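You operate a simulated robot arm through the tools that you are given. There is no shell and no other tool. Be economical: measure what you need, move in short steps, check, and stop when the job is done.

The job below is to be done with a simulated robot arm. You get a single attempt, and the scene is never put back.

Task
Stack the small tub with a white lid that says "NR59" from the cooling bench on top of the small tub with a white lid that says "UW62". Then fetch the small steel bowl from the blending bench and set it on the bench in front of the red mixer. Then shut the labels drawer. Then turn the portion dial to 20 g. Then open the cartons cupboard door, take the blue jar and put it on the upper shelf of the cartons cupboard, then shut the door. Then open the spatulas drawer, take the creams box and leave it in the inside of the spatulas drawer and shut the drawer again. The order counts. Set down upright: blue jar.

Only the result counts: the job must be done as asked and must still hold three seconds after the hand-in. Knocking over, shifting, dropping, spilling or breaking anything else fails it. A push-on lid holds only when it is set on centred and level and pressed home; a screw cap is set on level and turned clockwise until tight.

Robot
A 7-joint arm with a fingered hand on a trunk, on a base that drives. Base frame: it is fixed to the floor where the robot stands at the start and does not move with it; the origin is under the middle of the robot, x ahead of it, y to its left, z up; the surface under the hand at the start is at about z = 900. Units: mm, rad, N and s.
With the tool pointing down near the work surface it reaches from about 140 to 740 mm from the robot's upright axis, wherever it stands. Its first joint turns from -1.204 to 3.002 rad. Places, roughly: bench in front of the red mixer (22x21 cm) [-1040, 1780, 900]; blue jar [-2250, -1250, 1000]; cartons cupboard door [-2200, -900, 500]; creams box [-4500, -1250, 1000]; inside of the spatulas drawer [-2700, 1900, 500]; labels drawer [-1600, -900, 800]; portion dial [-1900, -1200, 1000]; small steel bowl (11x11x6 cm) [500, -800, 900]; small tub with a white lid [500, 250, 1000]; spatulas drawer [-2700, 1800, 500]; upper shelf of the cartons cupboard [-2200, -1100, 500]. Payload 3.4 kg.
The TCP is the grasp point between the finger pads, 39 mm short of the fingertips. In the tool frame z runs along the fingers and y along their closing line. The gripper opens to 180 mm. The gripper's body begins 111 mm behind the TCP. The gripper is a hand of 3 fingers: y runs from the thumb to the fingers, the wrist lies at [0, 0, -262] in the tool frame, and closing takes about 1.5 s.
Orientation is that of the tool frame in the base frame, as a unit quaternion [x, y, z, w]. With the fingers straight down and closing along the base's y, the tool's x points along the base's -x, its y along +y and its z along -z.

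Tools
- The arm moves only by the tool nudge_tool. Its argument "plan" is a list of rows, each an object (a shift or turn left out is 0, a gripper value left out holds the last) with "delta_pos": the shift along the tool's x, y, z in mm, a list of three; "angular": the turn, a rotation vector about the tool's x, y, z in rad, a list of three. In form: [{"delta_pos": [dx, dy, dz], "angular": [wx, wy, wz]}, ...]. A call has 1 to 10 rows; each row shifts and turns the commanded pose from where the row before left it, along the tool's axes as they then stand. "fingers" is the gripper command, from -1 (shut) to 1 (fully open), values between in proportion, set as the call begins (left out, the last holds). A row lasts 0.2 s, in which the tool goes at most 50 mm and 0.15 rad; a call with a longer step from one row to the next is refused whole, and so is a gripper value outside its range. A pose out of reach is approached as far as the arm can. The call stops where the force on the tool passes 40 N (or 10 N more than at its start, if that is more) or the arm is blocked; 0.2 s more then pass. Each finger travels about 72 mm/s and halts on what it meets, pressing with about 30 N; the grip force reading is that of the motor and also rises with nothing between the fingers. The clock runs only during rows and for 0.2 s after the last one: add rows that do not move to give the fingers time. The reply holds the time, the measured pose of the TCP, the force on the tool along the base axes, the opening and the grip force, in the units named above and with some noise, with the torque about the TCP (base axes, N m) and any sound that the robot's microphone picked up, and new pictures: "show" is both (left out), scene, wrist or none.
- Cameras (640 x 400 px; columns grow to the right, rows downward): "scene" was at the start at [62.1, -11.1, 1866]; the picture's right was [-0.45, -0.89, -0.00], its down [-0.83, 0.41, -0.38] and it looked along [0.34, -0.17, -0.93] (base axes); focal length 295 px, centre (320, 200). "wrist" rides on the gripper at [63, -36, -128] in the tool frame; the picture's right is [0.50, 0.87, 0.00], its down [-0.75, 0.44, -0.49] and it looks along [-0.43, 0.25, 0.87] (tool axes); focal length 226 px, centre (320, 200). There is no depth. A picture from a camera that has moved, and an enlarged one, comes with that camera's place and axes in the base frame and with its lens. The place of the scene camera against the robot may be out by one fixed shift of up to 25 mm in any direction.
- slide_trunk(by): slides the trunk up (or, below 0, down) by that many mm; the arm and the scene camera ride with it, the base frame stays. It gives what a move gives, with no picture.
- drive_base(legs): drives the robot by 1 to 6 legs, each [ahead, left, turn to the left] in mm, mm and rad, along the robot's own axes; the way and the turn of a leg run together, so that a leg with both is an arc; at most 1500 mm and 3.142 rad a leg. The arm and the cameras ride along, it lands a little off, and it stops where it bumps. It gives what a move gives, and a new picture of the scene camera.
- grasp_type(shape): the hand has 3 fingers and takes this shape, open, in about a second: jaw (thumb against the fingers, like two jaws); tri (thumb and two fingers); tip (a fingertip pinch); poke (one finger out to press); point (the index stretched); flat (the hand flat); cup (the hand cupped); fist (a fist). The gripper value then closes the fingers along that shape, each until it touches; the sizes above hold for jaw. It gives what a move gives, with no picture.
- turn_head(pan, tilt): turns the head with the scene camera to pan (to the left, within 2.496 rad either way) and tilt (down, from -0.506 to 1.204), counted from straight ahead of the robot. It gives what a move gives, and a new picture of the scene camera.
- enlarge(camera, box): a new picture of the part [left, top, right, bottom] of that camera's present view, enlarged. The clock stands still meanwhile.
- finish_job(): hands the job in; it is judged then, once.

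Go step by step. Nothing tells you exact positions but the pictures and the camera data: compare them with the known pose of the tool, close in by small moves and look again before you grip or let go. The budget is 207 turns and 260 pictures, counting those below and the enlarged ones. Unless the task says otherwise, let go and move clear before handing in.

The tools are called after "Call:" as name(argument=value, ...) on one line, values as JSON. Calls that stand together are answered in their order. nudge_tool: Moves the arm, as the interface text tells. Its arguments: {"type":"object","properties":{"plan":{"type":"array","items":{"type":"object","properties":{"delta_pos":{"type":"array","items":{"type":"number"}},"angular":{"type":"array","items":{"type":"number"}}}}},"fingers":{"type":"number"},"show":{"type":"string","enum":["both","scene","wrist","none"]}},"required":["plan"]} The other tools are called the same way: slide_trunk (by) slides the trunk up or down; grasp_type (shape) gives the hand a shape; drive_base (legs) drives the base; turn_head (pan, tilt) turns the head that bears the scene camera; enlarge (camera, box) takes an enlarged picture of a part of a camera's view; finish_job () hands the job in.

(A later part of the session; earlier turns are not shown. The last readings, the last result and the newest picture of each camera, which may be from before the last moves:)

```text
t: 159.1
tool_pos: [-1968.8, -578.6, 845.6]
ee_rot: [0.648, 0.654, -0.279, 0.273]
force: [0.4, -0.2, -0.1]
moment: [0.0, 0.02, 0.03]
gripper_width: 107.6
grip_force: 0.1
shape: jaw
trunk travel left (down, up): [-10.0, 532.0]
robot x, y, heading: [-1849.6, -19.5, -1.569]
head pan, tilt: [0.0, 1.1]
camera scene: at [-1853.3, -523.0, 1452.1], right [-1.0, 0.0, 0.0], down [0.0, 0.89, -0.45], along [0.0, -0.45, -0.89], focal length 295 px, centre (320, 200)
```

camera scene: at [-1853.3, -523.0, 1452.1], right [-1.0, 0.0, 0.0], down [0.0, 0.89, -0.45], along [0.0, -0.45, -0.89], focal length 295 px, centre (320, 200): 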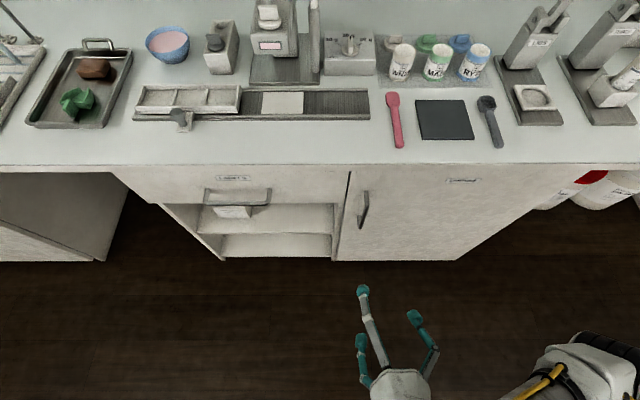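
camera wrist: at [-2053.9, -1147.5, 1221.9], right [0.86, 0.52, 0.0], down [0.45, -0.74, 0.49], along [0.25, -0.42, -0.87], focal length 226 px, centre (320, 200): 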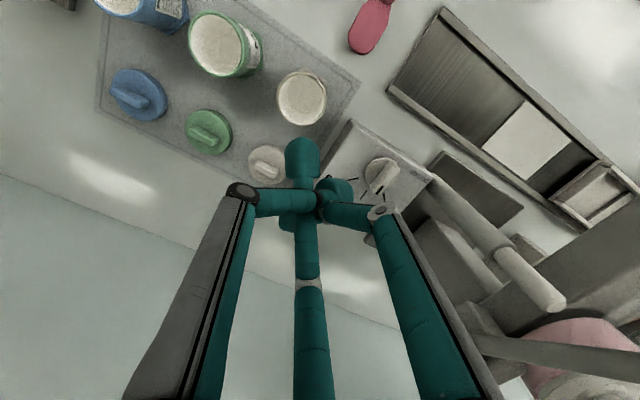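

The hand is lined up with the handle (about x -1972, y -867, z 585–807). I'll advance to just short of it.

Call:
nudge_tool(plan=[{"delta_pos": [-15.3, -1, 44]}, {"delta_pos": [-15.3, -1, 44]}, {"delta_pos": [-15.3, -1, 44]}, {"delta_pos": [-15.3, -1, 44]}, {"delta_pos": [-15.3, -1, 44]}, {}], fingers=0.4)

```text
t: 160.5
tool_pos: [-1973.2, -790.8, 746.4]
ee_rot: [0.647, 0.654, -0.28, 0.273]
force: [-0.3, -0.1, -0.5]
moment: [0.01, -0.05, 0.02]
gripper_width: 125.3
grip_force: 0.1
shape: jaw
trunk travel left (down, up): [-10.0, 532.0]
robot x, y, heading: [-1849.0, -21.5, -1.572]
head pan, tilt: [0.0, 1.1]
camera scene: at [-1852.3, -523.5, 1452.0], right [-1.0, 0.0, 0.0], down [0.0, 0.89, -0.45], along [0.0, -0.45, -0.89], focal length 295 px, centre (320, 200)
camera wrist: at [-2008.6, -655.5, 789.8], right [0.86, 0.35, -0.37], down [0.45, -0.17, 0.88], along [0.25, -0.92, -0.3], focal length 226 px, centre (320, 200)
```

scene: 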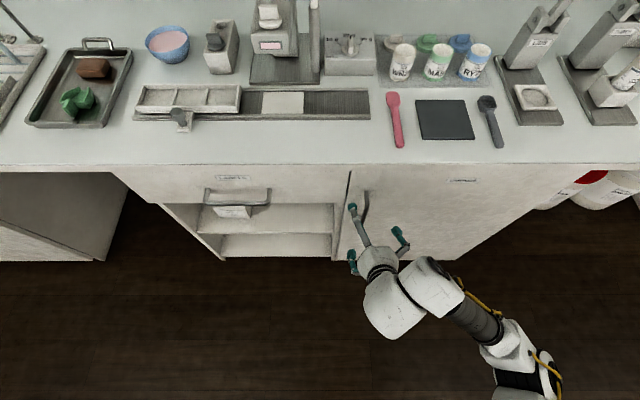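
wrist: 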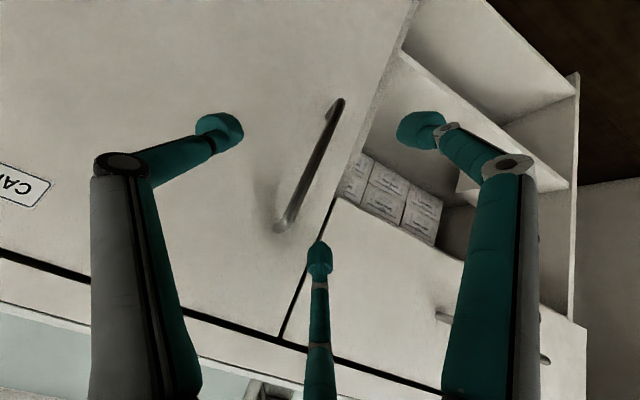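

The wrist view puts the handle at x about -1975, z 605–760. I'll go 45 mm lower and 40 mm forward.

Call:
nudge_tool(plan=[{"delta_pos": [16, -1, 16]}, {"delta_pos": [16, -1, 16]}, {"delta_pos": [-14, 0, 14]}, {"delta_pos": [-14, 0, 14]}, {}])

```text
t: 161.7
tool_pos: [-1974.2, -830.5, 702.8]
ee_rot: [0.648, 0.655, -0.278, 0.273]
force: [0.3, -0.4, -0.2]
moment: [-0.01, 0.0, -0.01]
gripper_width: 125.5
grip_force: 0.1
shape: jaw
trunk travel left (down, up): [-10.0, 532.0]
robot x, y, heading: [-1847.5, -21.2, -1.571]
head pan, tilt: [0.0, 1.1]
camera scene: at [-1852.3, -523.8, 1451.8], right [-1.0, 0.0, 0.0], down [0.0, 0.89, -0.45], along [0.0, -0.45, -0.89], focal length 295 px, centre (320, 200)
camera wrist: at [-2011.1, -694.7, 745.9], right [0.86, 0.35, -0.37], down [0.45, -0.17, 0.88], along [0.25, -0.92, -0.3], focal length 226 px, centre (320, 200)
```

scene: 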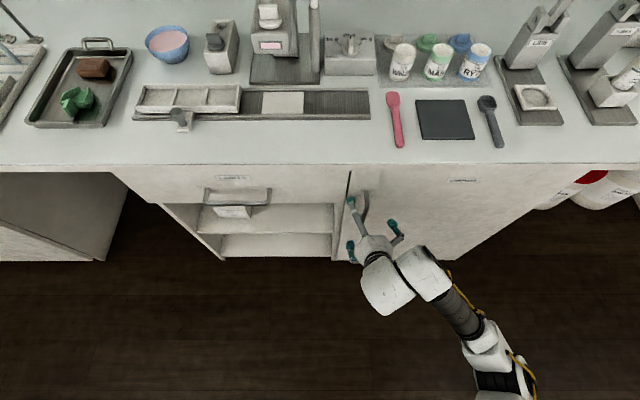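
wrist: 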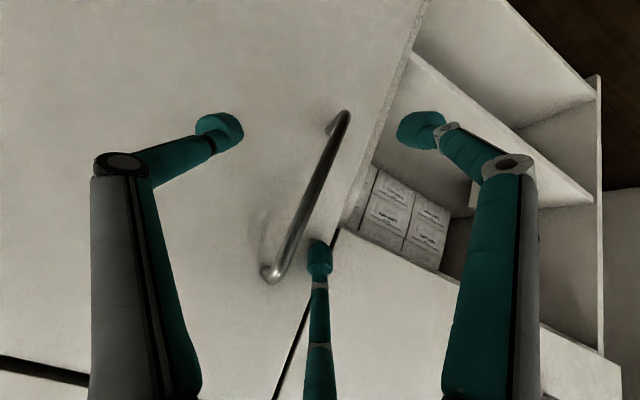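

The bar is at about (-1977, -872), between thumb and fingers. I'll advance 26 mm and close.

Call:
nudge_tool(plan=[{"delta_pos": [-9, -1, 9.3]}, {"delta_pos": [-9, -1, 9.3]}, {}], show="none")

Call:
nudge_tool(plan=[{}, {}, {}, {}, {}, {}, {}], fingers=-1)

```text
t: 162.5
tool_pos: [-1977.5, -854.2, 703.8]
ee_rot: [0.647, 0.655, -0.278, 0.273]
force: [0.2, 18.4, 5.5]
moment: [-0.3, -0.19, 0.65]
gripper_width: 115.8
grip_force: 0.1
shape: jaw
trunk travel left (down, up): [-10.0, 532.0]
robot x, y, heading: [-1843.8, -18.0, -1.568]
head pan, tilt: [0.0, 1.1]
```

```text
t: 164.1
tool_pos: [-1978.6, -856.8, 701.4]
ee_rot: [0.649, 0.654, -0.278, 0.273]
force: [-6.7, -1.7, -3.6]
moment: [0.01, 0.04, -0.03]
gripper_width: 0.0
grip_force: 30.2
shape: jaw
trunk travel left (down, up): [-10.0, 532.0]
robot x, y, heading: [-1849.7, -17.1, -1.574]
head pan, tilt: [0.0, 1.1]
camera scene: at [-1854.9, -525.3, 1451.2], right [-1.0, 0.0, -0.01], down [0.0, 0.89, -0.45], along [0.0, -0.45, -0.89], focal length 295 px, centre (320, 200)
camera wrist: at [-2015.5, -721.4, 745.3], right [0.86, 0.35, -0.37], down [0.44, -0.17, 0.88], along [0.25, -0.92, -0.3], focal length 226 px, centre (320, 200)
```

scene: 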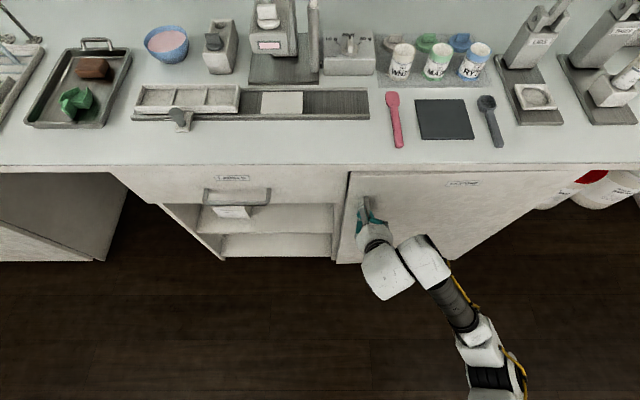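
wrist: 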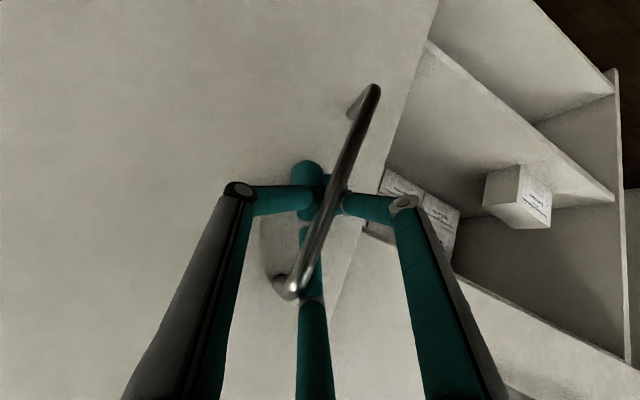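

The fingers have hooked behind the bar. I'll pull the door gently, following the arc toward the hinge on the right.

Call:
nudge_tool(plan=[{"delta_pos": [10.5, 0, -10.7]}, {"delta_pos": [14, 0, -14.3]}, {"delta_pos": [14, -2, -14.3]}, {"delta_pos": [14, -2, -14.3]}, {"delta_pos": [14, -3, -14.3]}, {"delta_pos": [14, -4, -14.3]}, {}], show="scene")

```text
t: 165.5
tool_pos: [-1994.9, -748.6, 704.5]
ee_rot: [0.653, 0.647, -0.288, 0.267]
force: [-36.3, -12.5, -9.9]
moment: [0.0, -0.08, 0.1]
gripper_width: 0.0
grip_force: 29.7
shape: jaw
trunk travel left (down, up): [-10.0, 532.0]
robot x, y, heading: [-1850.4, -22.2, -1.572]
head pan, tilt: [0.0, 1.1]
stopped in row 6: the force on the tool passed its limit at 42 N (the readings are from after the stop); the commanded pose is now the measured one
camera scene: at [-1866.1, -529.2, 1449.1], right [-1.0, 0.0, -0.01], down [0.01, 0.9, -0.44], along [0.01, -0.44, -0.9], focal length 295 px, centre (320, 200)
```

scene: 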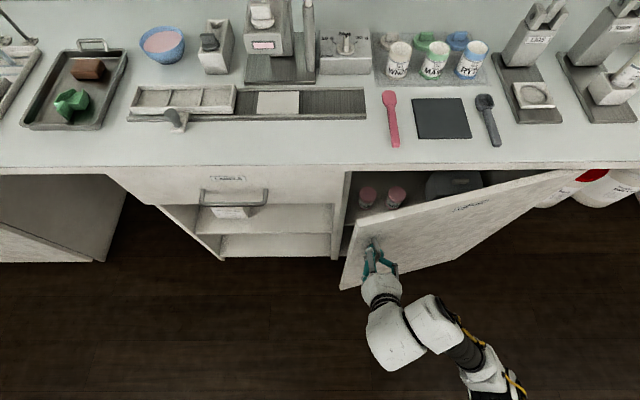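

The door is opening well; the side force shows I need more travel toward the hinge. I'll continue the arc.

Call:
nudge_tool(plan=[{"delta_pos": [0, -10, 0]}, {"delta_pos": [10.5, -7, -10.7]}, {"delta_pos": [10.5, -7, -10.7]}, {"delta_pos": [10.5, -8, -10.7]}, {"delta_pos": [10.5, -8, -10.7]}, {}], show="scene")

```text
t: 166.9
tool_pos: [-2024.2, -683.4, 708.1]
ee_rot: [0.648, 0.651, -0.286, 0.272]
force: [-11.6, -5.5, -14.2]
moment: [-0.16, 0.05, 0.14]
gripper_width: 0.0
grip_force: 30.3
shape: jaw
trunk travel left (down, up): [-10.0, 532.0]
robot x, y, heading: [-1848.9, -20.6, -1.57]
head pan, tilt: [0.0, 1.1]
camera scene: at [-1858.5, -526.4, 1450.7], right [-1.0, 0.0, -0.01], down [0.01, 0.89, -0.45], along [0.01, -0.45, -0.89], focal length 295 px, centre (320, 200)
```

scene: 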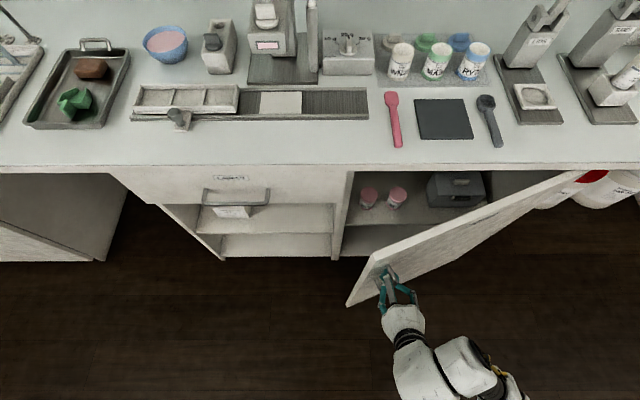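

Continuing the arc to open the door further.

Call:
nudge_tool(plan=[{"delta_pos": [16.8, -11, -17.2]}, {"delta_pos": [16.8, -12, -17.2]}, {"delta_pos": [16.8, -13, -17.2]}, {"delta_pos": [14, -14, -14.3]}, {"delta_pos": [14, -14, -14.3]}, {"delta_pos": [12, -14, -12.3]}, {}], show="scene")

```text
t: 168.5
tool_pos: [-2046.5, -644.3, 706.7]
ee_rot: [0.649, 0.65, -0.286, 0.273]
force: [-22.4, -14.4, -7.2]
moment: [-0.25, 0.24, 0.33]
gripper_width: 0.0
grip_force: 30.1
shape: jaw
out of reach, approached as far as the arm can: row 2, 3, 4, 5, 6
trunk travel left (down, up): [-10.0, 532.0]
robot x, y, heading: [-1847.0, -17.4, -1.574]
head pan, tilt: [0.0, 1.1]
camera scene: at [-1862.4, -525.9, 1450.9], right [-1.0, 0.0, -0.01], down [0.01, 0.89, -0.45], along [0.01, -0.45, -0.89], focal length 295 px, centre (320, 200)
```

scene: 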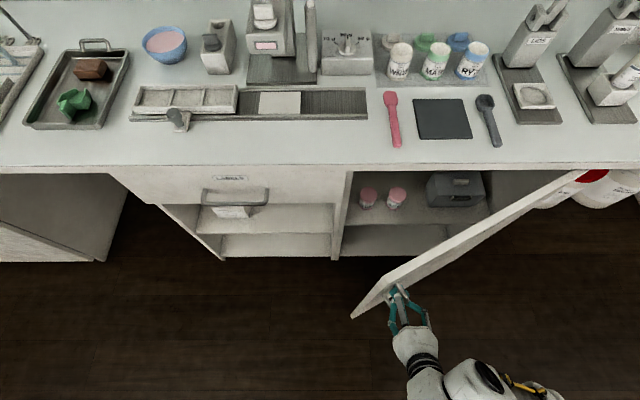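

The arm is folded to its limit; I'll let the base do the pulling, going back and to the right.

Call:
drive_base(legs=[[-60, -45, 0], [-60, -55, 0]])

```text
t: 169.9
tool_pos: [-2095.4, -570.7, 708.9]
ee_rot: [0.655, 0.646, -0.3, 0.253]
force: [-36.9, -36.4, -51.7]
moment: [-0.32, 0.94, 0.89]
gripper_width: 0.0
grip_force: 29.9
shape: jaw
trunk travel left (down, up): [-10.0, 532.0]
robot x, y, heading: [-1899.4, 48.5, -1.58]
head pan, tilt: [0.0, 1.1]
stopped in leg 2: the force on the tool passed its limit at 50 N (the readings are from after the stop); the commanded pose is now the measured one
camera scene: at [-1917.8, -470.1, 1444.2], right [-1.0, 0.01, -0.01], down [0.01, 0.9, -0.44], along [0.01, -0.44, -0.9], focal length 295 px, centre (320, 200)
```

scene: 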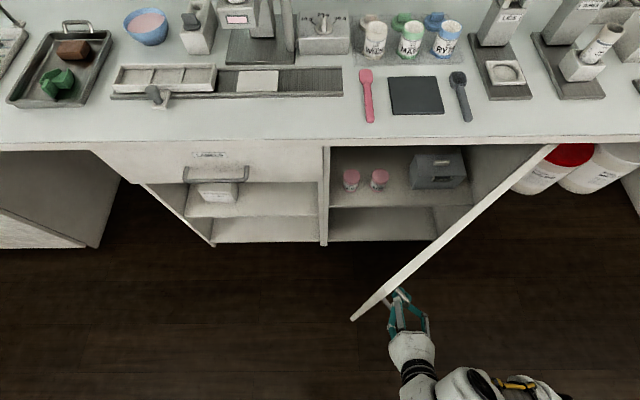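

The door stands about 40° open. I'll open the fingers to let go of the bar and draw back.

Call:
nudge_tool(plan=[{}, {}, {}, {}, {}], fingers=0.3, show="wrist")

```text
t: 171.1
tool_pos: [-2080.7, -564.8, 720.6]
ee_rot: [0.646, 0.648, -0.304, 0.265]
force: [0.0, 0.0, 0.9]
moment: [0.02, 0.03, -0.04]
gripper_width: 117.2
grip_force: 0.1
shape: jaw
trunk travel left (down, up): [-10.0, 532.0]
robot x, y, heading: [-1897.2, 48.8, -1.576]
head pan, tilt: [0.0, 1.1]
camera wrist: at [-2112.0, -427.4, 762.2], right [0.85, 0.32, -0.41], down [0.48, -0.16, 0.86], along [0.21, -0.93, -0.29], focal length 226 px, centre (320, 200)
```

wrist: 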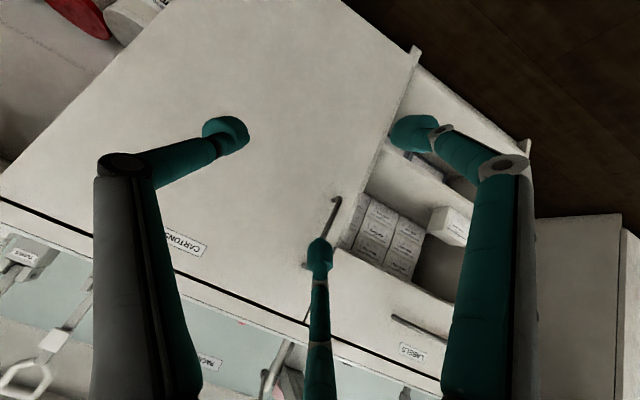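

The wrist view suggests the door may have swung; I'll check with the scene camera.

Call:
nudge_tool(plan=[{"delta_pos": [14, 0, -14]}, {"delta_pos": [14, 0, -14]}], show="scene")

```text
t: 171.7
tool_pos: [-2087.3, -565.1, 719.1]
ee_rot: [0.648, 0.647, -0.303, 0.265]
force: [0.7, 0.0, -0.1]
moment: [0.02, 0.0, 0.02]
gripper_width: 116.7
grip_force: 0.1
shape: jaw
out of reach, approached as far as the arm can: row 1, 2
trunk travel left (down, up): [-10.0, 532.0]
robot x, y, heading: [-1897.6, 49.5, -1.577]
head pan, tilt: [0.0, 1.1]
camera scene: at [-1907.9, -451.8, 1452.1], right [-1.0, 0.01, -0.01], down [0.01, 0.89, -0.45], along [0.0, -0.45, -0.89], focal length 295 px, centre (320, 200)
```

scene: 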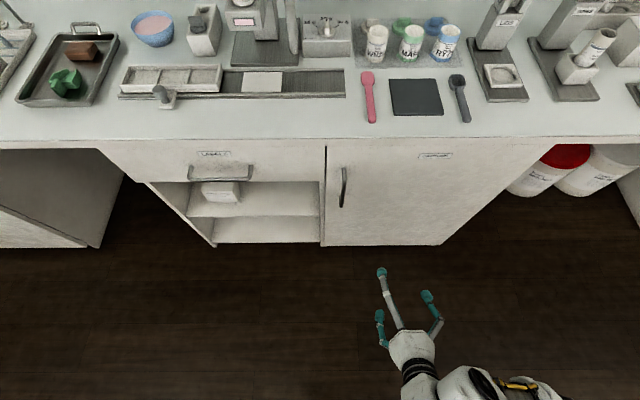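

The door swung shut again on release. I'll set up once more, this time swinging robot and door together about the hinge (base arc) so it ends wide open with little force.

Call:
drive_base(legs=[[70, 50, 0]])

Call:
nudge_tool(plan=[{"delta_pos": [-21, 16, 26]}, {"delta_pos": [-21, 16, 26]}, {"delta_pos": [-21, 16, 26]}, {"delta_pos": [-21, 16, 26]}, {"delta_pos": [-10, 0, 10]}, {}], show="wrist")

```text
t: 172.8
tool_pos: [-2051.0, -635.9, 717.1]
ee_rot: [0.651, 0.644, -0.301, 0.266]
force: [-0.5, -0.4, 0.7]
moment: [-0.03, -0.03, 0.07]
gripper_width: 116.7
grip_force: 0.1
shape: jaw
trunk travel left (down, up): [-10.0, 532.0]
robot x, y, heading: [-1850.3, -22.9, -1.58]
head pan, tilt: [0.0, 1.1]
camera scene: at [-1879.3, -523.8, 1451.4], right [-1.0, 0.01, -0.02], down [0.02, 0.89, -0.45], along [0.01, -0.45, -0.89], focal length 295 px, centre (320, 200)
```

scene: 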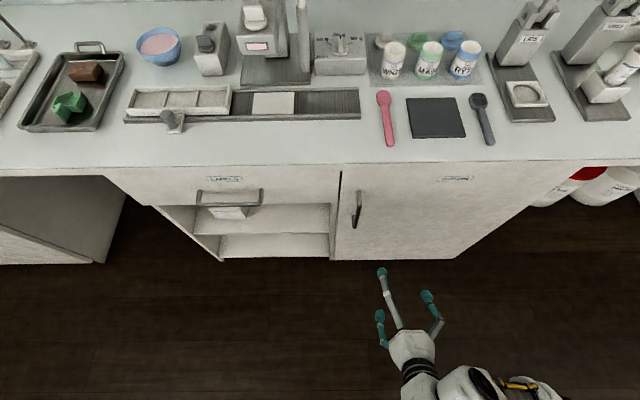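

```text
t: 174.2
tool_pos: [-1987.6, -782.9, 710.3]
ee_rot: [0.649, 0.645, -0.305, 0.264]
force: [-0.4, 1.2, 0.2]
moment: [-0.02, -0.02, 0.04]
gripper_width: 116.7
grip_force: 0.1
shape: jaw
trunk travel left (down, up): [-10.0, 532.0]
robot x, y, heading: [-1852.3, -25.1, -1.578]
head pan, tilt: [0.0, 1.1]
camera wrist: at [-2017.1, -645.3, 750.8], right [0.86, 0.31, -0.41], down [0.47, -0.16, 0.87], along [0.2, -0.94, -0.29], focal length 226 px, centre (320, 200)
```

wrist: 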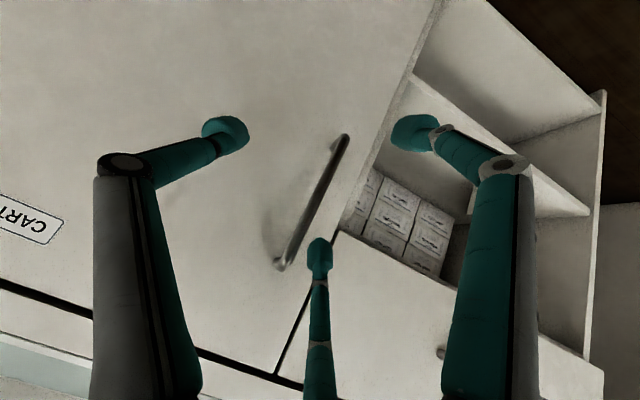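

The handle is again between thumb and fingers. I'll advance and hook it.

Call:
nudge_tool(plan=[{"delta_pos": [-15, 2, 20]}, {"delta_pos": [-15, 2, 20]}, {"delta_pos": [-14, 2, 19]}, {}], show="none")

Call:
nudge_tool(plan=[{}, {}, {}, {}, {}, {}, {}], fingers=-1, show="wrist")

```text
t: 175.2
tool_pos: [-1975.1, -854.2, 706.4]
ee_rot: [0.647, 0.646, -0.308, 0.263]
force: [0.4, 18.7, 6.0]
moment: [-0.45, -0.17, 0.4]
gripper_width: 108.0
grip_force: 0.1
shape: jaw
trunk travel left (down, up): [-10.0, 532.0]
robot x, y, heading: [-1851.6, -25.0, -1.58]
head pan, tilt: [0.0, 1.1]
```

```text
t: 176.8
tool_pos: [-1979.0, -856.8, 703.9]
ee_rot: [0.65, 0.645, -0.306, 0.261]
force: [-9.5, -3.4, -2.7]
moment: [-0.02, 0.05, -0.04]
gripper_width: 0.0
grip_force: 30.3
shape: jaw
trunk travel left (down, up): [-10.0, 532.0]
robot x, y, heading: [-1858.3, -20.4, -1.577]
head pan, tilt: [0.0, 1.1]
camera wrist: at [-2008.5, -717.5, 744.8], right [0.85, 0.31, -0.42], down [0.48, -0.16, 0.86], along [0.2, -0.94, -0.29], focal length 226 px, centre (320, 200)
```

wrist: 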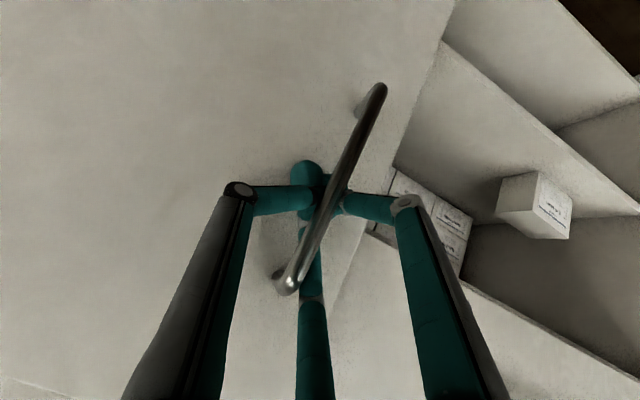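

Hooked again. Now I'll swing the whole robot about the hinge, first 0.3 rad.

Call:
drive_base(legs=[[-60, -87, 0.1], [-60, -87, 0.1], [-60, -87, 0.1]])

```text
t: 178.4
tool_pos: [-1985.2, -794.1, 713.9]
ee_rot: [0.615, 0.675, -0.308, 0.268]
force: [-12.9, -3.6, -9.2]
moment: [-0.08, -0.02, 0.1]
gripper_width: 0.0
grip_force: 29.3
shape: jaw
trunk travel left (down, up): [-10.0, 532.0]
robot x, y, heading: [-1950.6, 46.4, -1.466]
head pan, tilt: [0.0, 1.1]
stopped in leg 2: the force on the tool passed its limit at 41 N (the readings are from after the stop); the commanded pose is now the measured one
camera scene: at [-1895.0, -458.1, 1449.9], right [-0.99, -0.11, 0.0], down [-0.1, 0.89, -0.45], along [0.05, -0.44, -0.9], focal length 295 px, centre (320, 200)
```

scene: 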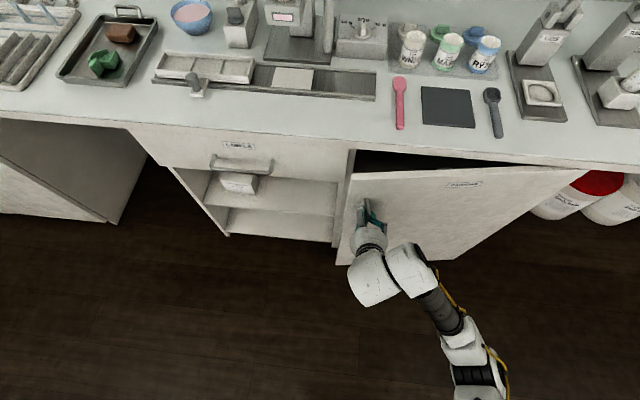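

It works with brief force stops. I'll test whether the door stays put by continuing in smaller legs.

Call:
drive_base(legs=[[-36, -52, 0.06], [-36, -52, 0.06], [-36, -52, 0.06], [-36, -52, 0.06]])

```text
t: 179.8
tool_pos: [-1996.6, -751.4, 720.9]
ee_rot: [0.595, 0.689, -0.313, 0.269]
force: [-17.0, -6.5, -20.4]
moment: [0.05, 0.15, 0.15]
gripper_width: 0.3
grip_force: 29.7
shape: jaw
trunk travel left (down, up): [-10.0, 532.0]
robot x, y, heading: [-2021.8, 81.5, -1.387]
head pan, tilt: [0.0, 1.1]
stopped in leg 2: the force on the tool passed its limit at 47 N (the readings are from after the stop); the commanded pose is now the measured one
camera scene: at [-1931.0, -419.6, 1448.7], right [-0.98, -0.18, 0.0], down [-0.16, 0.88, -0.44], along [0.08, -0.44, -0.9], focal length 295 px, centre (320, 200)
```

scene: 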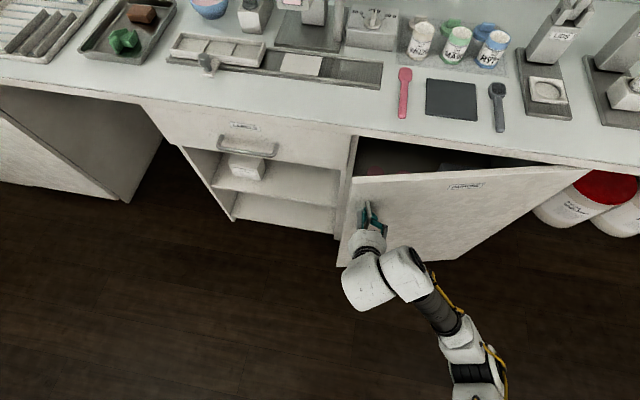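

I'll relax the pull to see whether the door pulls back by itself.

Call:
nudge_tool(plan=[{"delta_pos": [-5, -6, 7]}, {"delta_pos": [-5, -6, 7]}, {}, {}, {}], show="wrist")

```text
t: 181.0
tool_pos: [-1998.5, -766.0, 722.9]
ee_rot: [0.59, 0.694, -0.311, 0.273]
force: [21.8, 5.7, -29.3]
moment: [-0.12, 1.33, 0.18]
gripper_width: 0.1
grip_force: 30.2
shape: jaw
trunk travel left (down, up): [-10.0, 532.0]
robot x, y, heading: [-2025.0, 82.3, -1.387]
head pan, tilt: [0.0, 1.1]
camera wrist: at [-2045.7, -632.8, 763.7], right [0.78, 0.42, -0.47], down [0.54, -0.07, 0.84], along [0.32, -0.9, -0.28], focal length 226 px, centre (320, 200)
```

wrist: 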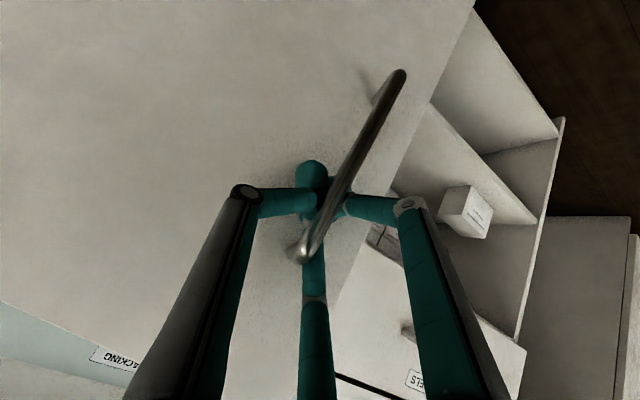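

No sign of a closing spring. The hand has crept up the bar, so I'll lower it 18 mm and ease sideways.

Call:
nudge_tool(plan=[{"delta_pos": [7, 4, 6]}, {"delta_pos": [7, 4, 6]}, {}], show="none")

```text
t: 181.8
tool_pos: [-1999.9, -765.7, 715.7]
ee_rot: [0.593, 0.686, -0.317, 0.279]
force: [2.7, 0.5, 11.5]
moment: [-0.26, 0.22, 0.05]
gripper_width: 0.1
grip_force: 30.0
shape: jaw
trunk travel left (down, up): [-10.0, 532.0]
robot x, y, heading: [-2022.6, 84.2, -1.386]
head pan, tilt: [0.0, 1.1]
```

The door holds its place with near-zero force, so there is no spring. I'll pull further along the arc with the arm.

Call:
nudge_tool(plan=[{"delta_pos": [16.3, -4.6, -18.4]}, {"delta_pos": [16.3, -5.6, -18.4]}, {"delta_pos": [16.1, -7.7, -17.7]}, {"delta_pos": [16.1, -8.7, -17.7]}, {"delta_pos": [15.7, -9.8, -16.9]}, {"delta_pos": [15.7, -9.8, -16.9]}, {}], show="scene")

```text
t: 183.4
tool_pos: [-2059.5, -629.3, 710.1]
ee_rot: [0.593, 0.689, -0.313, 0.276]
force: [-15.6, -11.7, -0.5]
moment: [0.0, 0.01, 0.1]
gripper_width: 0.0
grip_force: 30.0
shape: jaw
trunk travel left (down, up): [-10.0, 532.0]
robot x, y, heading: [-2021.0, 77.9, -1.383]
head pan, tilt: [0.0, 1.1]
camera scene: at [-1936.9, -414.1, 1451.6], right [-0.98, -0.18, -0.01], down [-0.16, 0.88, -0.45], along [0.09, -0.44, -0.89], focal length 295 px, centre (320, 200)
```

scene: 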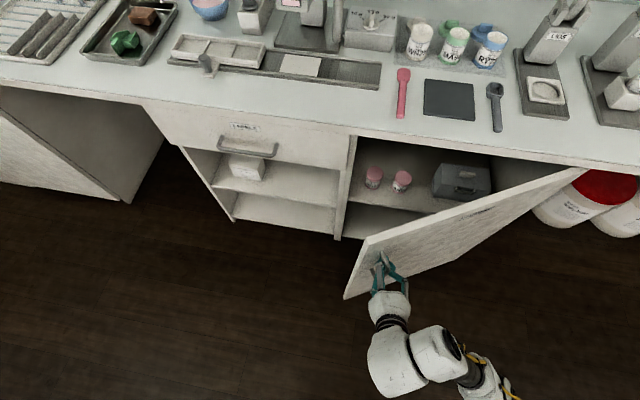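

About 30° open, with only a radial force. I'll continue, leaning a bit more toward the hinge.

Call:
nudge_tool(plan=[{"delta_pos": [14.4, -16, -14.7]}, {"delta_pos": [14.4, -16, -14.7]}, {"delta_pos": [13.4, -16.5, -13.1]}, {"delta_pos": [13.4, -16.5, -13.1]}, {"delta_pos": [12.9, -17.3, -12.4]}, {"delta_pos": [12.9, -17.3, -12.4]}, {}], show="scene")

```text
t: 185.0
tool_pos: [-2110.2, -573.5, 711.0]
ee_rot: [0.591, 0.691, -0.313, 0.275]
force: [17.0, 15.0, -12.4]
moment: [-1.01, 1.21, 0.48]
gripper_width: 0.0
grip_force: 30.4
shape: jaw
out of reach, approached as far as the arm can: row 4, 5, 6
trunk travel left (down, up): [-10.0, 532.0]
robot x, y, heading: [-2025.5, 81.3, -1.391]
head pan, tilt: [0.0, 1.1]
camera scene: at [-1926.4, -411.2, 1451.8], right [-0.98, -0.18, 0.0], down [-0.16, 0.88, -0.45], along [0.08, -0.44, -0.89], focal length 295 px, centre (320, 200)
```

scene: 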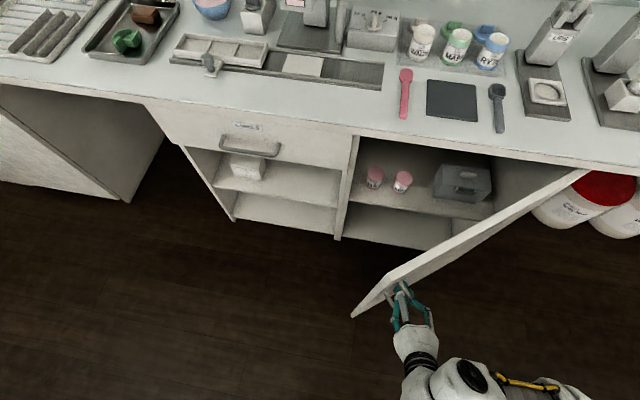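

About 40° open and the arm is at its folding limit; the base takes over for the rest.

Call:
drive_base(legs=[[-48, -68, 0.08], [-48, -68, 0.08], [-48, -68, 0.08], [-48, -68, 0.08]])

```text
t: 186.2
tool_pos: [-2136.6, -542.0, 712.3]
ee_rot: [0.565, 0.713, -0.303, 0.285]
force: [1.7, 0.5, -22.4]
moment: [-0.77, 0.93, 0.41]
gripper_width: 0.0
grip_force: 30.1
shape: jaw
trunk travel left (down, up): [-10.0, 532.0]
robot x, y, heading: [-2097.3, 110.0, -1.311]
head pan, tilt: [0.0, 1.1]
stopped in leg 1: the force on the tool passed its limit at 43 N (the readings are from after the stop); the commanded pose is now the measured one
camera scene: at [-1971.0, -381.3, 1449.8], right [-0.97, -0.26, -0.01], down [-0.22, 0.87, -0.45], along [0.12, -0.43, -0.9], focal length 295 px, centre (320, 200)
```

scene: 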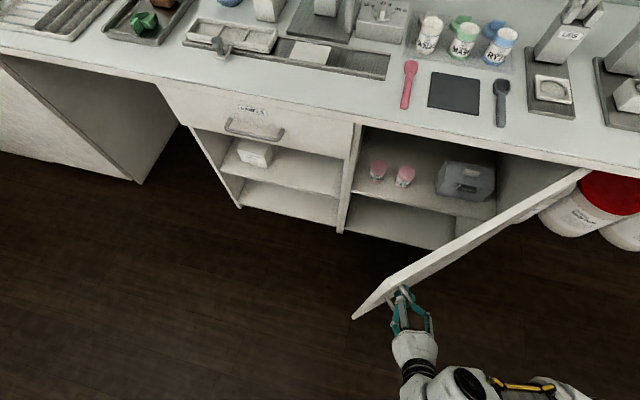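

Progress. I'll relieve the vertical force and repeat.

Call:
nudge_tool(plan=[{"delta_pos": [7.6, -1, 6.4]}, {}], show="none")

Call:
drive_base(legs=[[-40, -55, 0.07], [-40, -55, 0.07], [-40, -55, 0.07], [-40, -55, 0.07]])

```text
t: 186.7
tool_pos: [-2133.8, -540.1, 714.1]
ee_rot: [0.57, 0.71, -0.31, 0.275]
force: [-10.4, -12.2, -38.9]
moment: [-0.54, 0.87, 0.4]
gripper_width: 0.2
grip_force: 29.9
shape: jaw
out of reach, approached as far as the arm can: row 1
trunk travel left (down, up): [-10.0, 532.0]
robot x, y, heading: [-2093.7, 108.0, -1.311]
head pan, tilt: [0.0, 1.1]
stopped in row 2: the force on the tool passed its limit at 41 N (the readings are from after the stop); the commanded pose is now the measured one
```

```text
t: 187.4
tool_pos: [-2130.2, -537.2, 718.5]
ee_rot: [0.572, 0.71, -0.307, 0.274]
force: [-25.1, -28.0, -71.8]
moment: [-0.59, 1.12, 0.72]
gripper_width: 0.1
grip_force: 29.6
shape: jaw
trunk travel left (down, up): [-10.0, 532.0]
robot x, y, heading: [-2101.2, 114.6, -1.307]
head pan, tilt: [0.0, 1.1]
stopped in leg 1: the force on the tool passed its limit at 58 N (the readings are from after the stop); the commanded pose is now the measured one
camera scene: at [-1979.7, -393.5, 1444.1], right [-0.97, -0.26, -0.02], down [-0.23, 0.87, -0.44], along [0.13, -0.42, -0.9], focal length 295 px, centre (320, 200)
```

scene: 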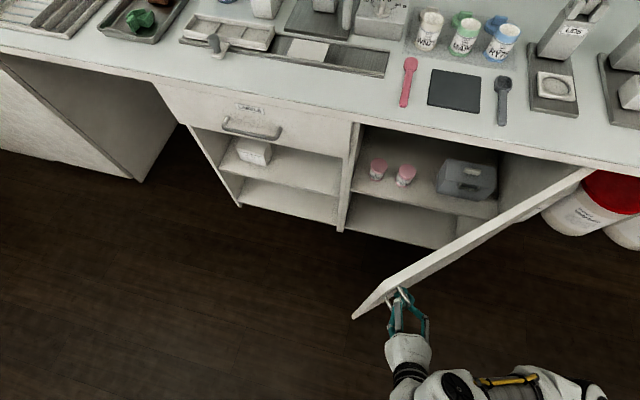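

The hand is being pulled up against the handle's top. I'll lower the trunk a little to relieve it.

Call:
slide_trunk(by=-9)

Call:
nudge_tool(plan=[{"delta_pos": [-4, -6, 6]}, {}], show="wrist")

```text
t: 188.0
tool_pos: [-2127.2, -537.9, 715.6]
ee_rot: [0.572, 0.705, -0.309, 0.282]
force: [-42.3, -45.8, -18.3]
moment: [0.02, 0.36, 0.56]
gripper_width: 0.0
grip_force: 29.6
shape: jaw
trunk travel left (down, up): [-1.0, 541.0]
robot x, y, heading: [-2097.9, 112.4, -1.311]
head pan, tilt: [0.0, 1.1]
```

```text
t: 188.6
tool_pos: [-2130.1, -534.4, 715.6]
ee_rot: [0.562, 0.712, -0.325, 0.268]
force: [-40.7, -45.6, -6.7]
moment: [0.0, -0.04, 0.44]
gripper_width: 0.0
grip_force: 30.2
shape: jaw
out of reach, approached as far as the arm can: row 1
trunk travel left (down, up): [-1.0, 541.0]
robot x, y, heading: [-2100.4, 119.4, -1.308]
head pan, tilt: [0.0, 1.1]
camera wrist: at [-2181.7, -402.9, 756.2], right [0.73, 0.45, -0.51], down [0.59, -0.03, 0.81], along [0.35, -0.89, -0.28], focal length 226 px, centre (320, 200)
```

wrist: 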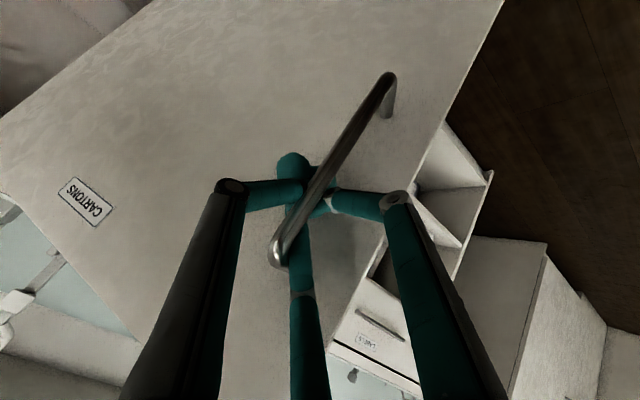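

The remaining force is radial, so I'll shift the base toward the hinge and continue the arc with that bias.

Call:
drive_base(legs=[[10, -16, 0]])

Call:
drive_base(legs=[[-36, -66, 0.07], [-36, -66, 0.07], [-36, -66, 0.07]])

```text
t: 189.4
tool_pos: [-2133.1, -544.0, 715.4]
ee_rot: [0.556, 0.717, -0.323, 0.27]
force: [-4.7, -7.3, -7.2]
moment: [-0.54, 0.49, 0.31]
gripper_width: 0.1
grip_force: 30.2
shape: jaw
trunk travel left (down, up): [-1.0, 541.0]
robot x, y, heading: [-2109.7, 101.3, -1.31]
head pan, tilt: [0.0, 1.1]
camera scene: at [-1970.8, -400.1, 1436.4], right [-0.97, -0.26, 0.0], down [-0.23, 0.86, -0.45], along [0.12, -0.43, -0.89], focal length 295 px, centre (320, 200)
```

scene: 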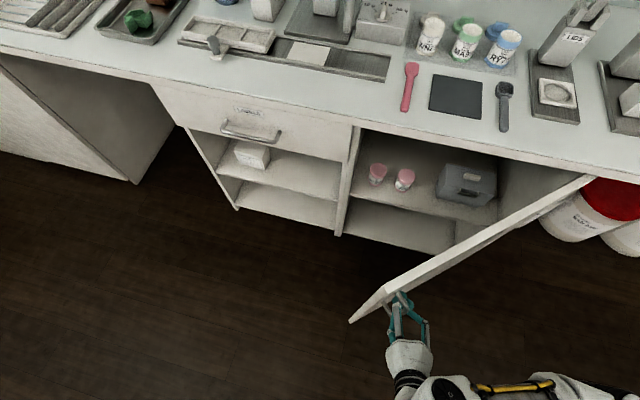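

```text
t: 190.5
tool_pos: [-2160.4, -522.3, 719.1]
ee_rot: [0.538, 0.735, -0.312, 0.27]
force: [8.0, 8.0, -37.3]
moment: [-1.22, 1.41, 0.67]
gripper_width: 0.1
grip_force: 29.5
shape: jaw
trunk travel left (down, up): [-1.0, 541.0]
robot x, y, heading: [-2178.8, 118.5, -1.238]
head pan, tilt: [0.0, 1.1]
stopped in leg 1: the force on the tool passed its limit at 45 N (the readings are from after the stop); the commanded pose is now the measured one
camera scene: at [-2010.0, -382.1, 1434.4], right [-0.95, -0.33, -0.01], down [-0.29, 0.85, -0.44], along [0.15, -0.42, -0.9], focal length 295 px, centre (320, 200)
```

scene: 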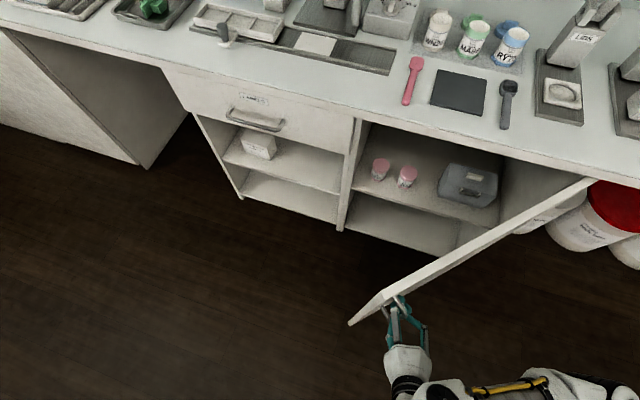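

About 52° open. I'll let go slowly this time, in small finger steps, watching the door.

Call:
nudge_tool(plan=[{}], fingers=-0.85, show="none")

Call:
nudge_tool(plan=[{}, {}], fingers=-0.6, show="both")

```text
t: 190.9
tool_pos: [-2151.8, -521.6, 723.8]
ee_rot: [0.538, 0.733, -0.316, 0.273]
force: [6.5, 3.5, -36.6]
moment: [-0.08, 0.72, 0.28]
gripper_width: 0.1
grip_force: 0.2
shape: jaw
trunk travel left (down, up): [-1.0, 541.0]
robot x, y, heading: [-2175.5, 114.2, -1.238]
head pan, tilt: [0.0, 1.1]
```

```text
t: 191.5
tool_pos: [-2155.7, -520.3, 721.9]
ee_rot: [0.538, 0.734, -0.314, 0.271]
force: [16.6, 18.9, -32.7]
moment: [-0.46, 1.18, 0.5]
gripper_width: 7.3
grip_force: 0.0
shape: jaw
trunk travel left (down, up): [-1.0, 541.0]
robot x, y, heading: [-2178.0, 116.1, -1.243]
head pan, tilt: [0.0, 1.1]
camera scene: at [-1999.8, -376.5, 1435.4], right [-0.95, -0.33, 0.0], down [-0.29, 0.85, -0.45], along [0.15, -0.42, -0.9], focal length 295 px, centre (320, 200)
camera wrist: at [-2215.1, -393.3, 765.2], right [0.69, 0.5, -0.52], down [0.6, 0.0, 0.8], along [0.4, -0.86, -0.3], focal length 226 px, centre (320, 200)
```

scene: 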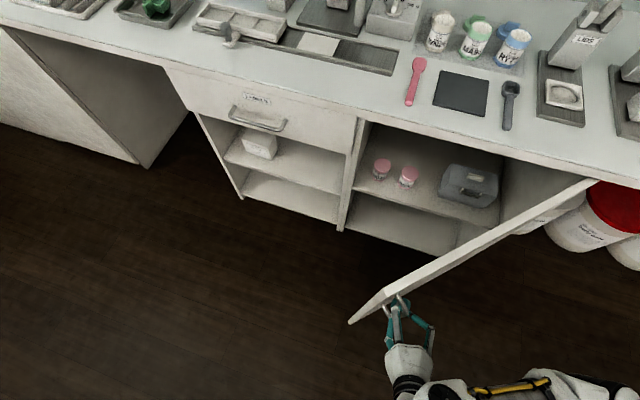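
wrist: 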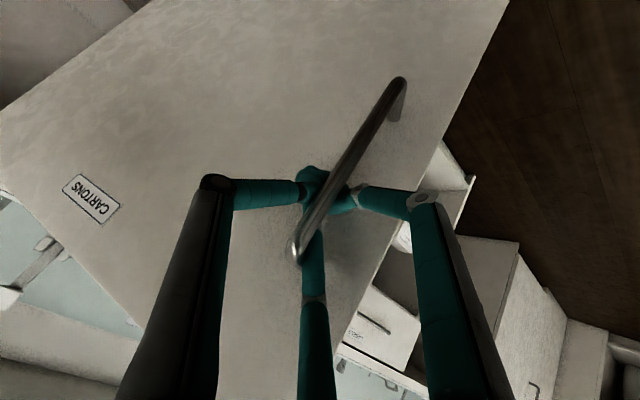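

Continue opening slowly.

Call:
nudge_tool(plan=[{}], fingers=-0.45, show="none")

Call:
nudge_tool(plan=[{}, {}], fingers=-0.3, show="both")

```text
t: 191.9
tool_pos: [-2156.5, -521.0, 721.8]
ee_rot: [0.538, 0.733, -0.315, 0.27]
force: [18.5, 21.3, -35.8]
moment: [-0.65, 1.16, 0.61]
gripper_width: 19.5
grip_force: 0.2
shape: jaw
trunk travel left (down, up): [-1.0, 541.0]
robot x, y, heading: [-2177.6, 114.6, -1.238]
head pan, tilt: [0.0, 1.1]
```

```text
t: 192.5
tool_pos: [-2156.0, -519.7, 721.0]
ee_rot: [0.538, 0.734, -0.314, 0.27]
force: [18.7, 20.6, -36.8]
moment: [-0.68, 1.25, 0.59]
gripper_width: 23.1
grip_force: 0.0
shape: jaw
trunk travel left (down, up): [-1.0, 541.0]
robot x, y, heading: [-2175.4, 114.5, -1.24]
head pan, tilt: [0.0, 1.1]
camera scene: at [-1999.0, -376.7, 1435.2], right [-0.95, -0.33, 0.0], down [-0.29, 0.85, -0.45], along [0.14, -0.42, -0.9], focal length 295 px, centre (320, 200)
camera wrist: at [-2215.5, -393.5, 764.9], right [0.69, 0.5, -0.52], down [0.6, 0.0, 0.8], along [0.4, -0.86, -0.3], focal length 226 px, centre (320, 200)
```

scene: 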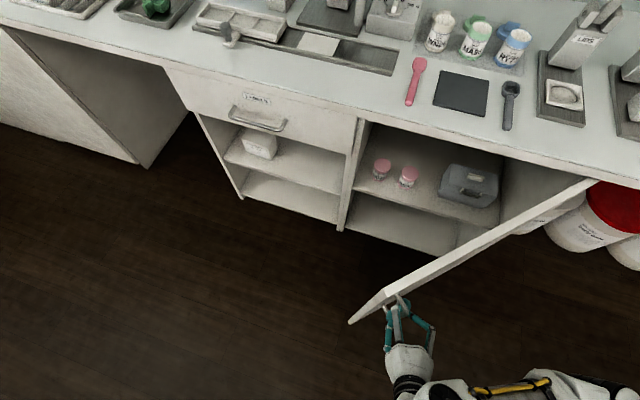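
wrist: 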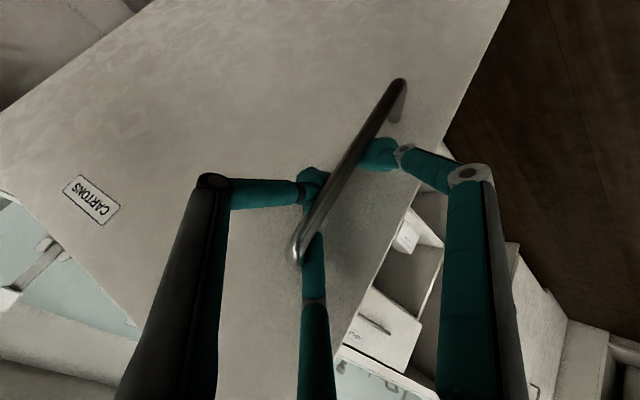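

The upper finger is caught under the handle's top end; I'll lower the hand to free it.

Call:
nudge_tool(plan=[{"delta_pos": [7.3, 1.7, 6.5]}, {"delta_pos": [7.3, 1.7, 6.5]}, {}], show="wrist")

```text
t: 193.3
tool_pos: [-2156.9, -519.8, 720.8]
ee_rot: [0.539, 0.734, -0.314, 0.269]
force: [18.6, 20.4, -37.0]
moment: [-0.73, 1.28, 0.61]
gripper_width: 23.3
grip_force: 0.1
shape: jaw
out of reach, approached as far as the arm can: row 1, 2
trunk travel left (down, up): [-1.0, 541.0]
robot x, y, heading: [-2179.2, 121.2, -1.241]
head pan, tilt: [0.0, 1.1]
camera wrist: at [-2215.4, -393.4, 765.0], right [0.69, 0.5, -0.52], down [0.6, 0.0, 0.8], along [0.4, -0.86, -0.3], focal length 226 px, centre (320, 200)
```

wrist: 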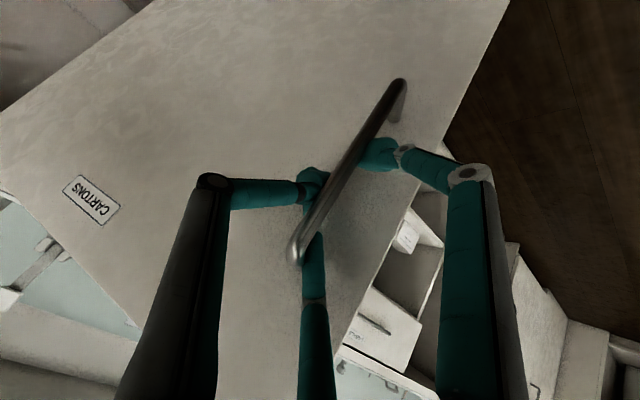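

I'll pitch the hand a little further down, which the arm can do, to drop the fingertips.

Call:
nudge_tool(plan=[{"angular": [0, 0.1, 0]}, {"angular": [0, 0.1, 0]}, {}], show="wrist")

```text
t: 194.1
tool_pos: [-2154.4, -516.4, 723.3]
ee_rot: [0.559, 0.761, -0.26, 0.2]
force: [24.1, 23.6, -40.0]
moment: [-2.73, 2.13, 2.04]
gripper_width: 25.6
grip_force: 0.0
shape: jaw
trunk travel left (down, up): [-1.0, 541.0]
robot x, y, heading: [-2176.8, 119.3, -1.238]
head pan, tilt: [0.0, 1.1]
camera wrist: at [-2207.7, -398.1, 791.1], right [0.68, 0.58, -0.45], down [0.63, -0.15, 0.76], along [0.37, -0.8, -0.47], focal length 226 px, centre (320, 200)
```

wrist: 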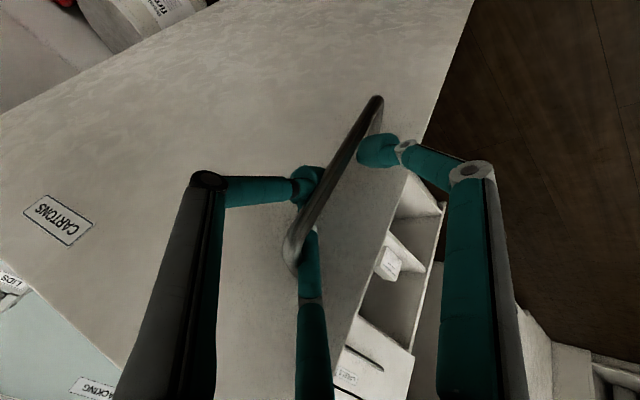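

Now it can move again. I'll lower by about 22 mm.

Call:
nudge_tool(plan=[{"delta_pos": [6.5, 1.9, 8.6]}, {"delta_pos": [6.5, 1.9, 8.6]}, {}], show="wrist")

```text
t: 194.9
tool_pos: [-2162.9, -520.4, 703.5]
ee_rot: [0.565, 0.755, -0.262, 0.204]
force: [-0.1, -0.4, 0.5]
moment: [0.01, -0.06, 0.03]
gripper_width: 62.8
grip_force: 0.0
shape: jaw
trunk travel left (down, up): [-1.0, 541.0]
robot x, y, heading: [-2182.1, 109.6, -1.243]
head pan, tilt: [0.0, 1.1]
camera wrist: at [-2216.0, -401.1, 770.1], right [0.69, 0.57, -0.45], down [0.62, -0.16, 0.77], along [0.36, -0.81, -0.46], focal length 226 px, centre (320, 200)
```

wrist: 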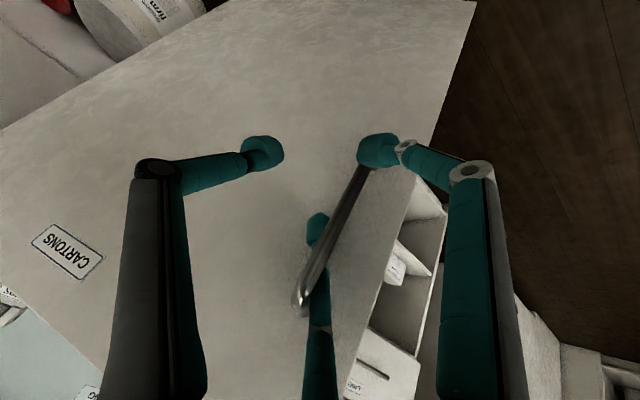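

Free and with zero force. I'll check the door.

Call:
nudge_tool(plan=[{}], show="scene")

```text
t: 195.3
tool_pos: [-2154.4, -517.9, 703.9]
ee_rot: [0.564, 0.757, -0.263, 0.201]
force: [-0.7, 0.7, -1.5]
moment: [-0.02, -0.01, -0.01]
gripper_width: 62.6
grip_force: 0.0
shape: jaw
trunk travel left (down, up): [-1.0, 541.0]
robot x, y, heading: [-2174.4, 115.8, -1.243]
head pan, tilt: [0.0, 1.1]
camera scene: at [-2001.2, -372.2, 1437.6], right [-0.95, -0.33, 0.0], down [-0.29, 0.85, -0.45], along [0.15, -0.42, -0.89], focal length 295 px, centre (320, 200)
```

scene: 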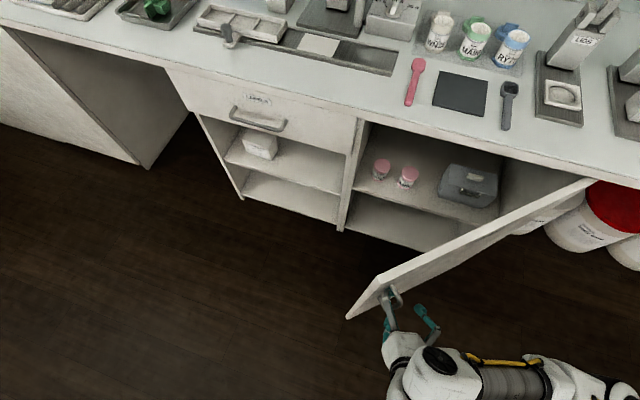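

The door seems to have drifted slightly. I'll wait half a second and look again.

Call:
nudge_tool(plan=[{}, {}, {}], show="scene")

```text
t: 196.1
tool_pos: [-2156.3, -517.7, 703.3]
ee_rot: [0.563, 0.757, -0.262, 0.203]
force: [0.3, -0.2, 0.5]
moment: [-0.03, 0.0, 0.01]
gripper_width: 62.6
grip_force: 0.0
shape: jaw
trunk travel left (down, up): [-1.0, 541.0]
robot x, y, heading: [-2176.7, 117.0, -1.238]
head pan, tilt: [0.0, 1.1]
camera scene: at [-2004.8, -373.7, 1437.4], right [-0.95, -0.33, 0.0], down [-0.29, 0.85, -0.45], along [0.15, -0.42, -0.89], focal length 295 px, centre (320, 200)
```

scene: 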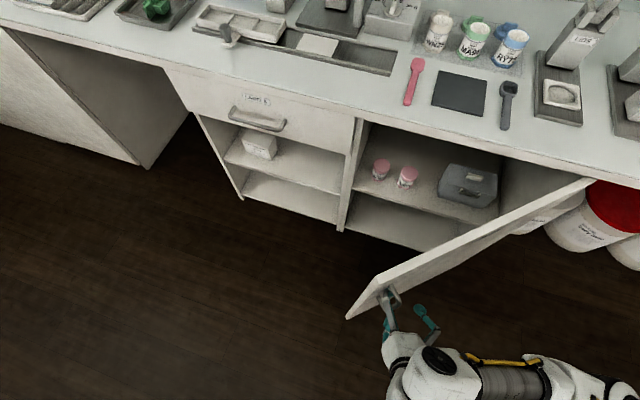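

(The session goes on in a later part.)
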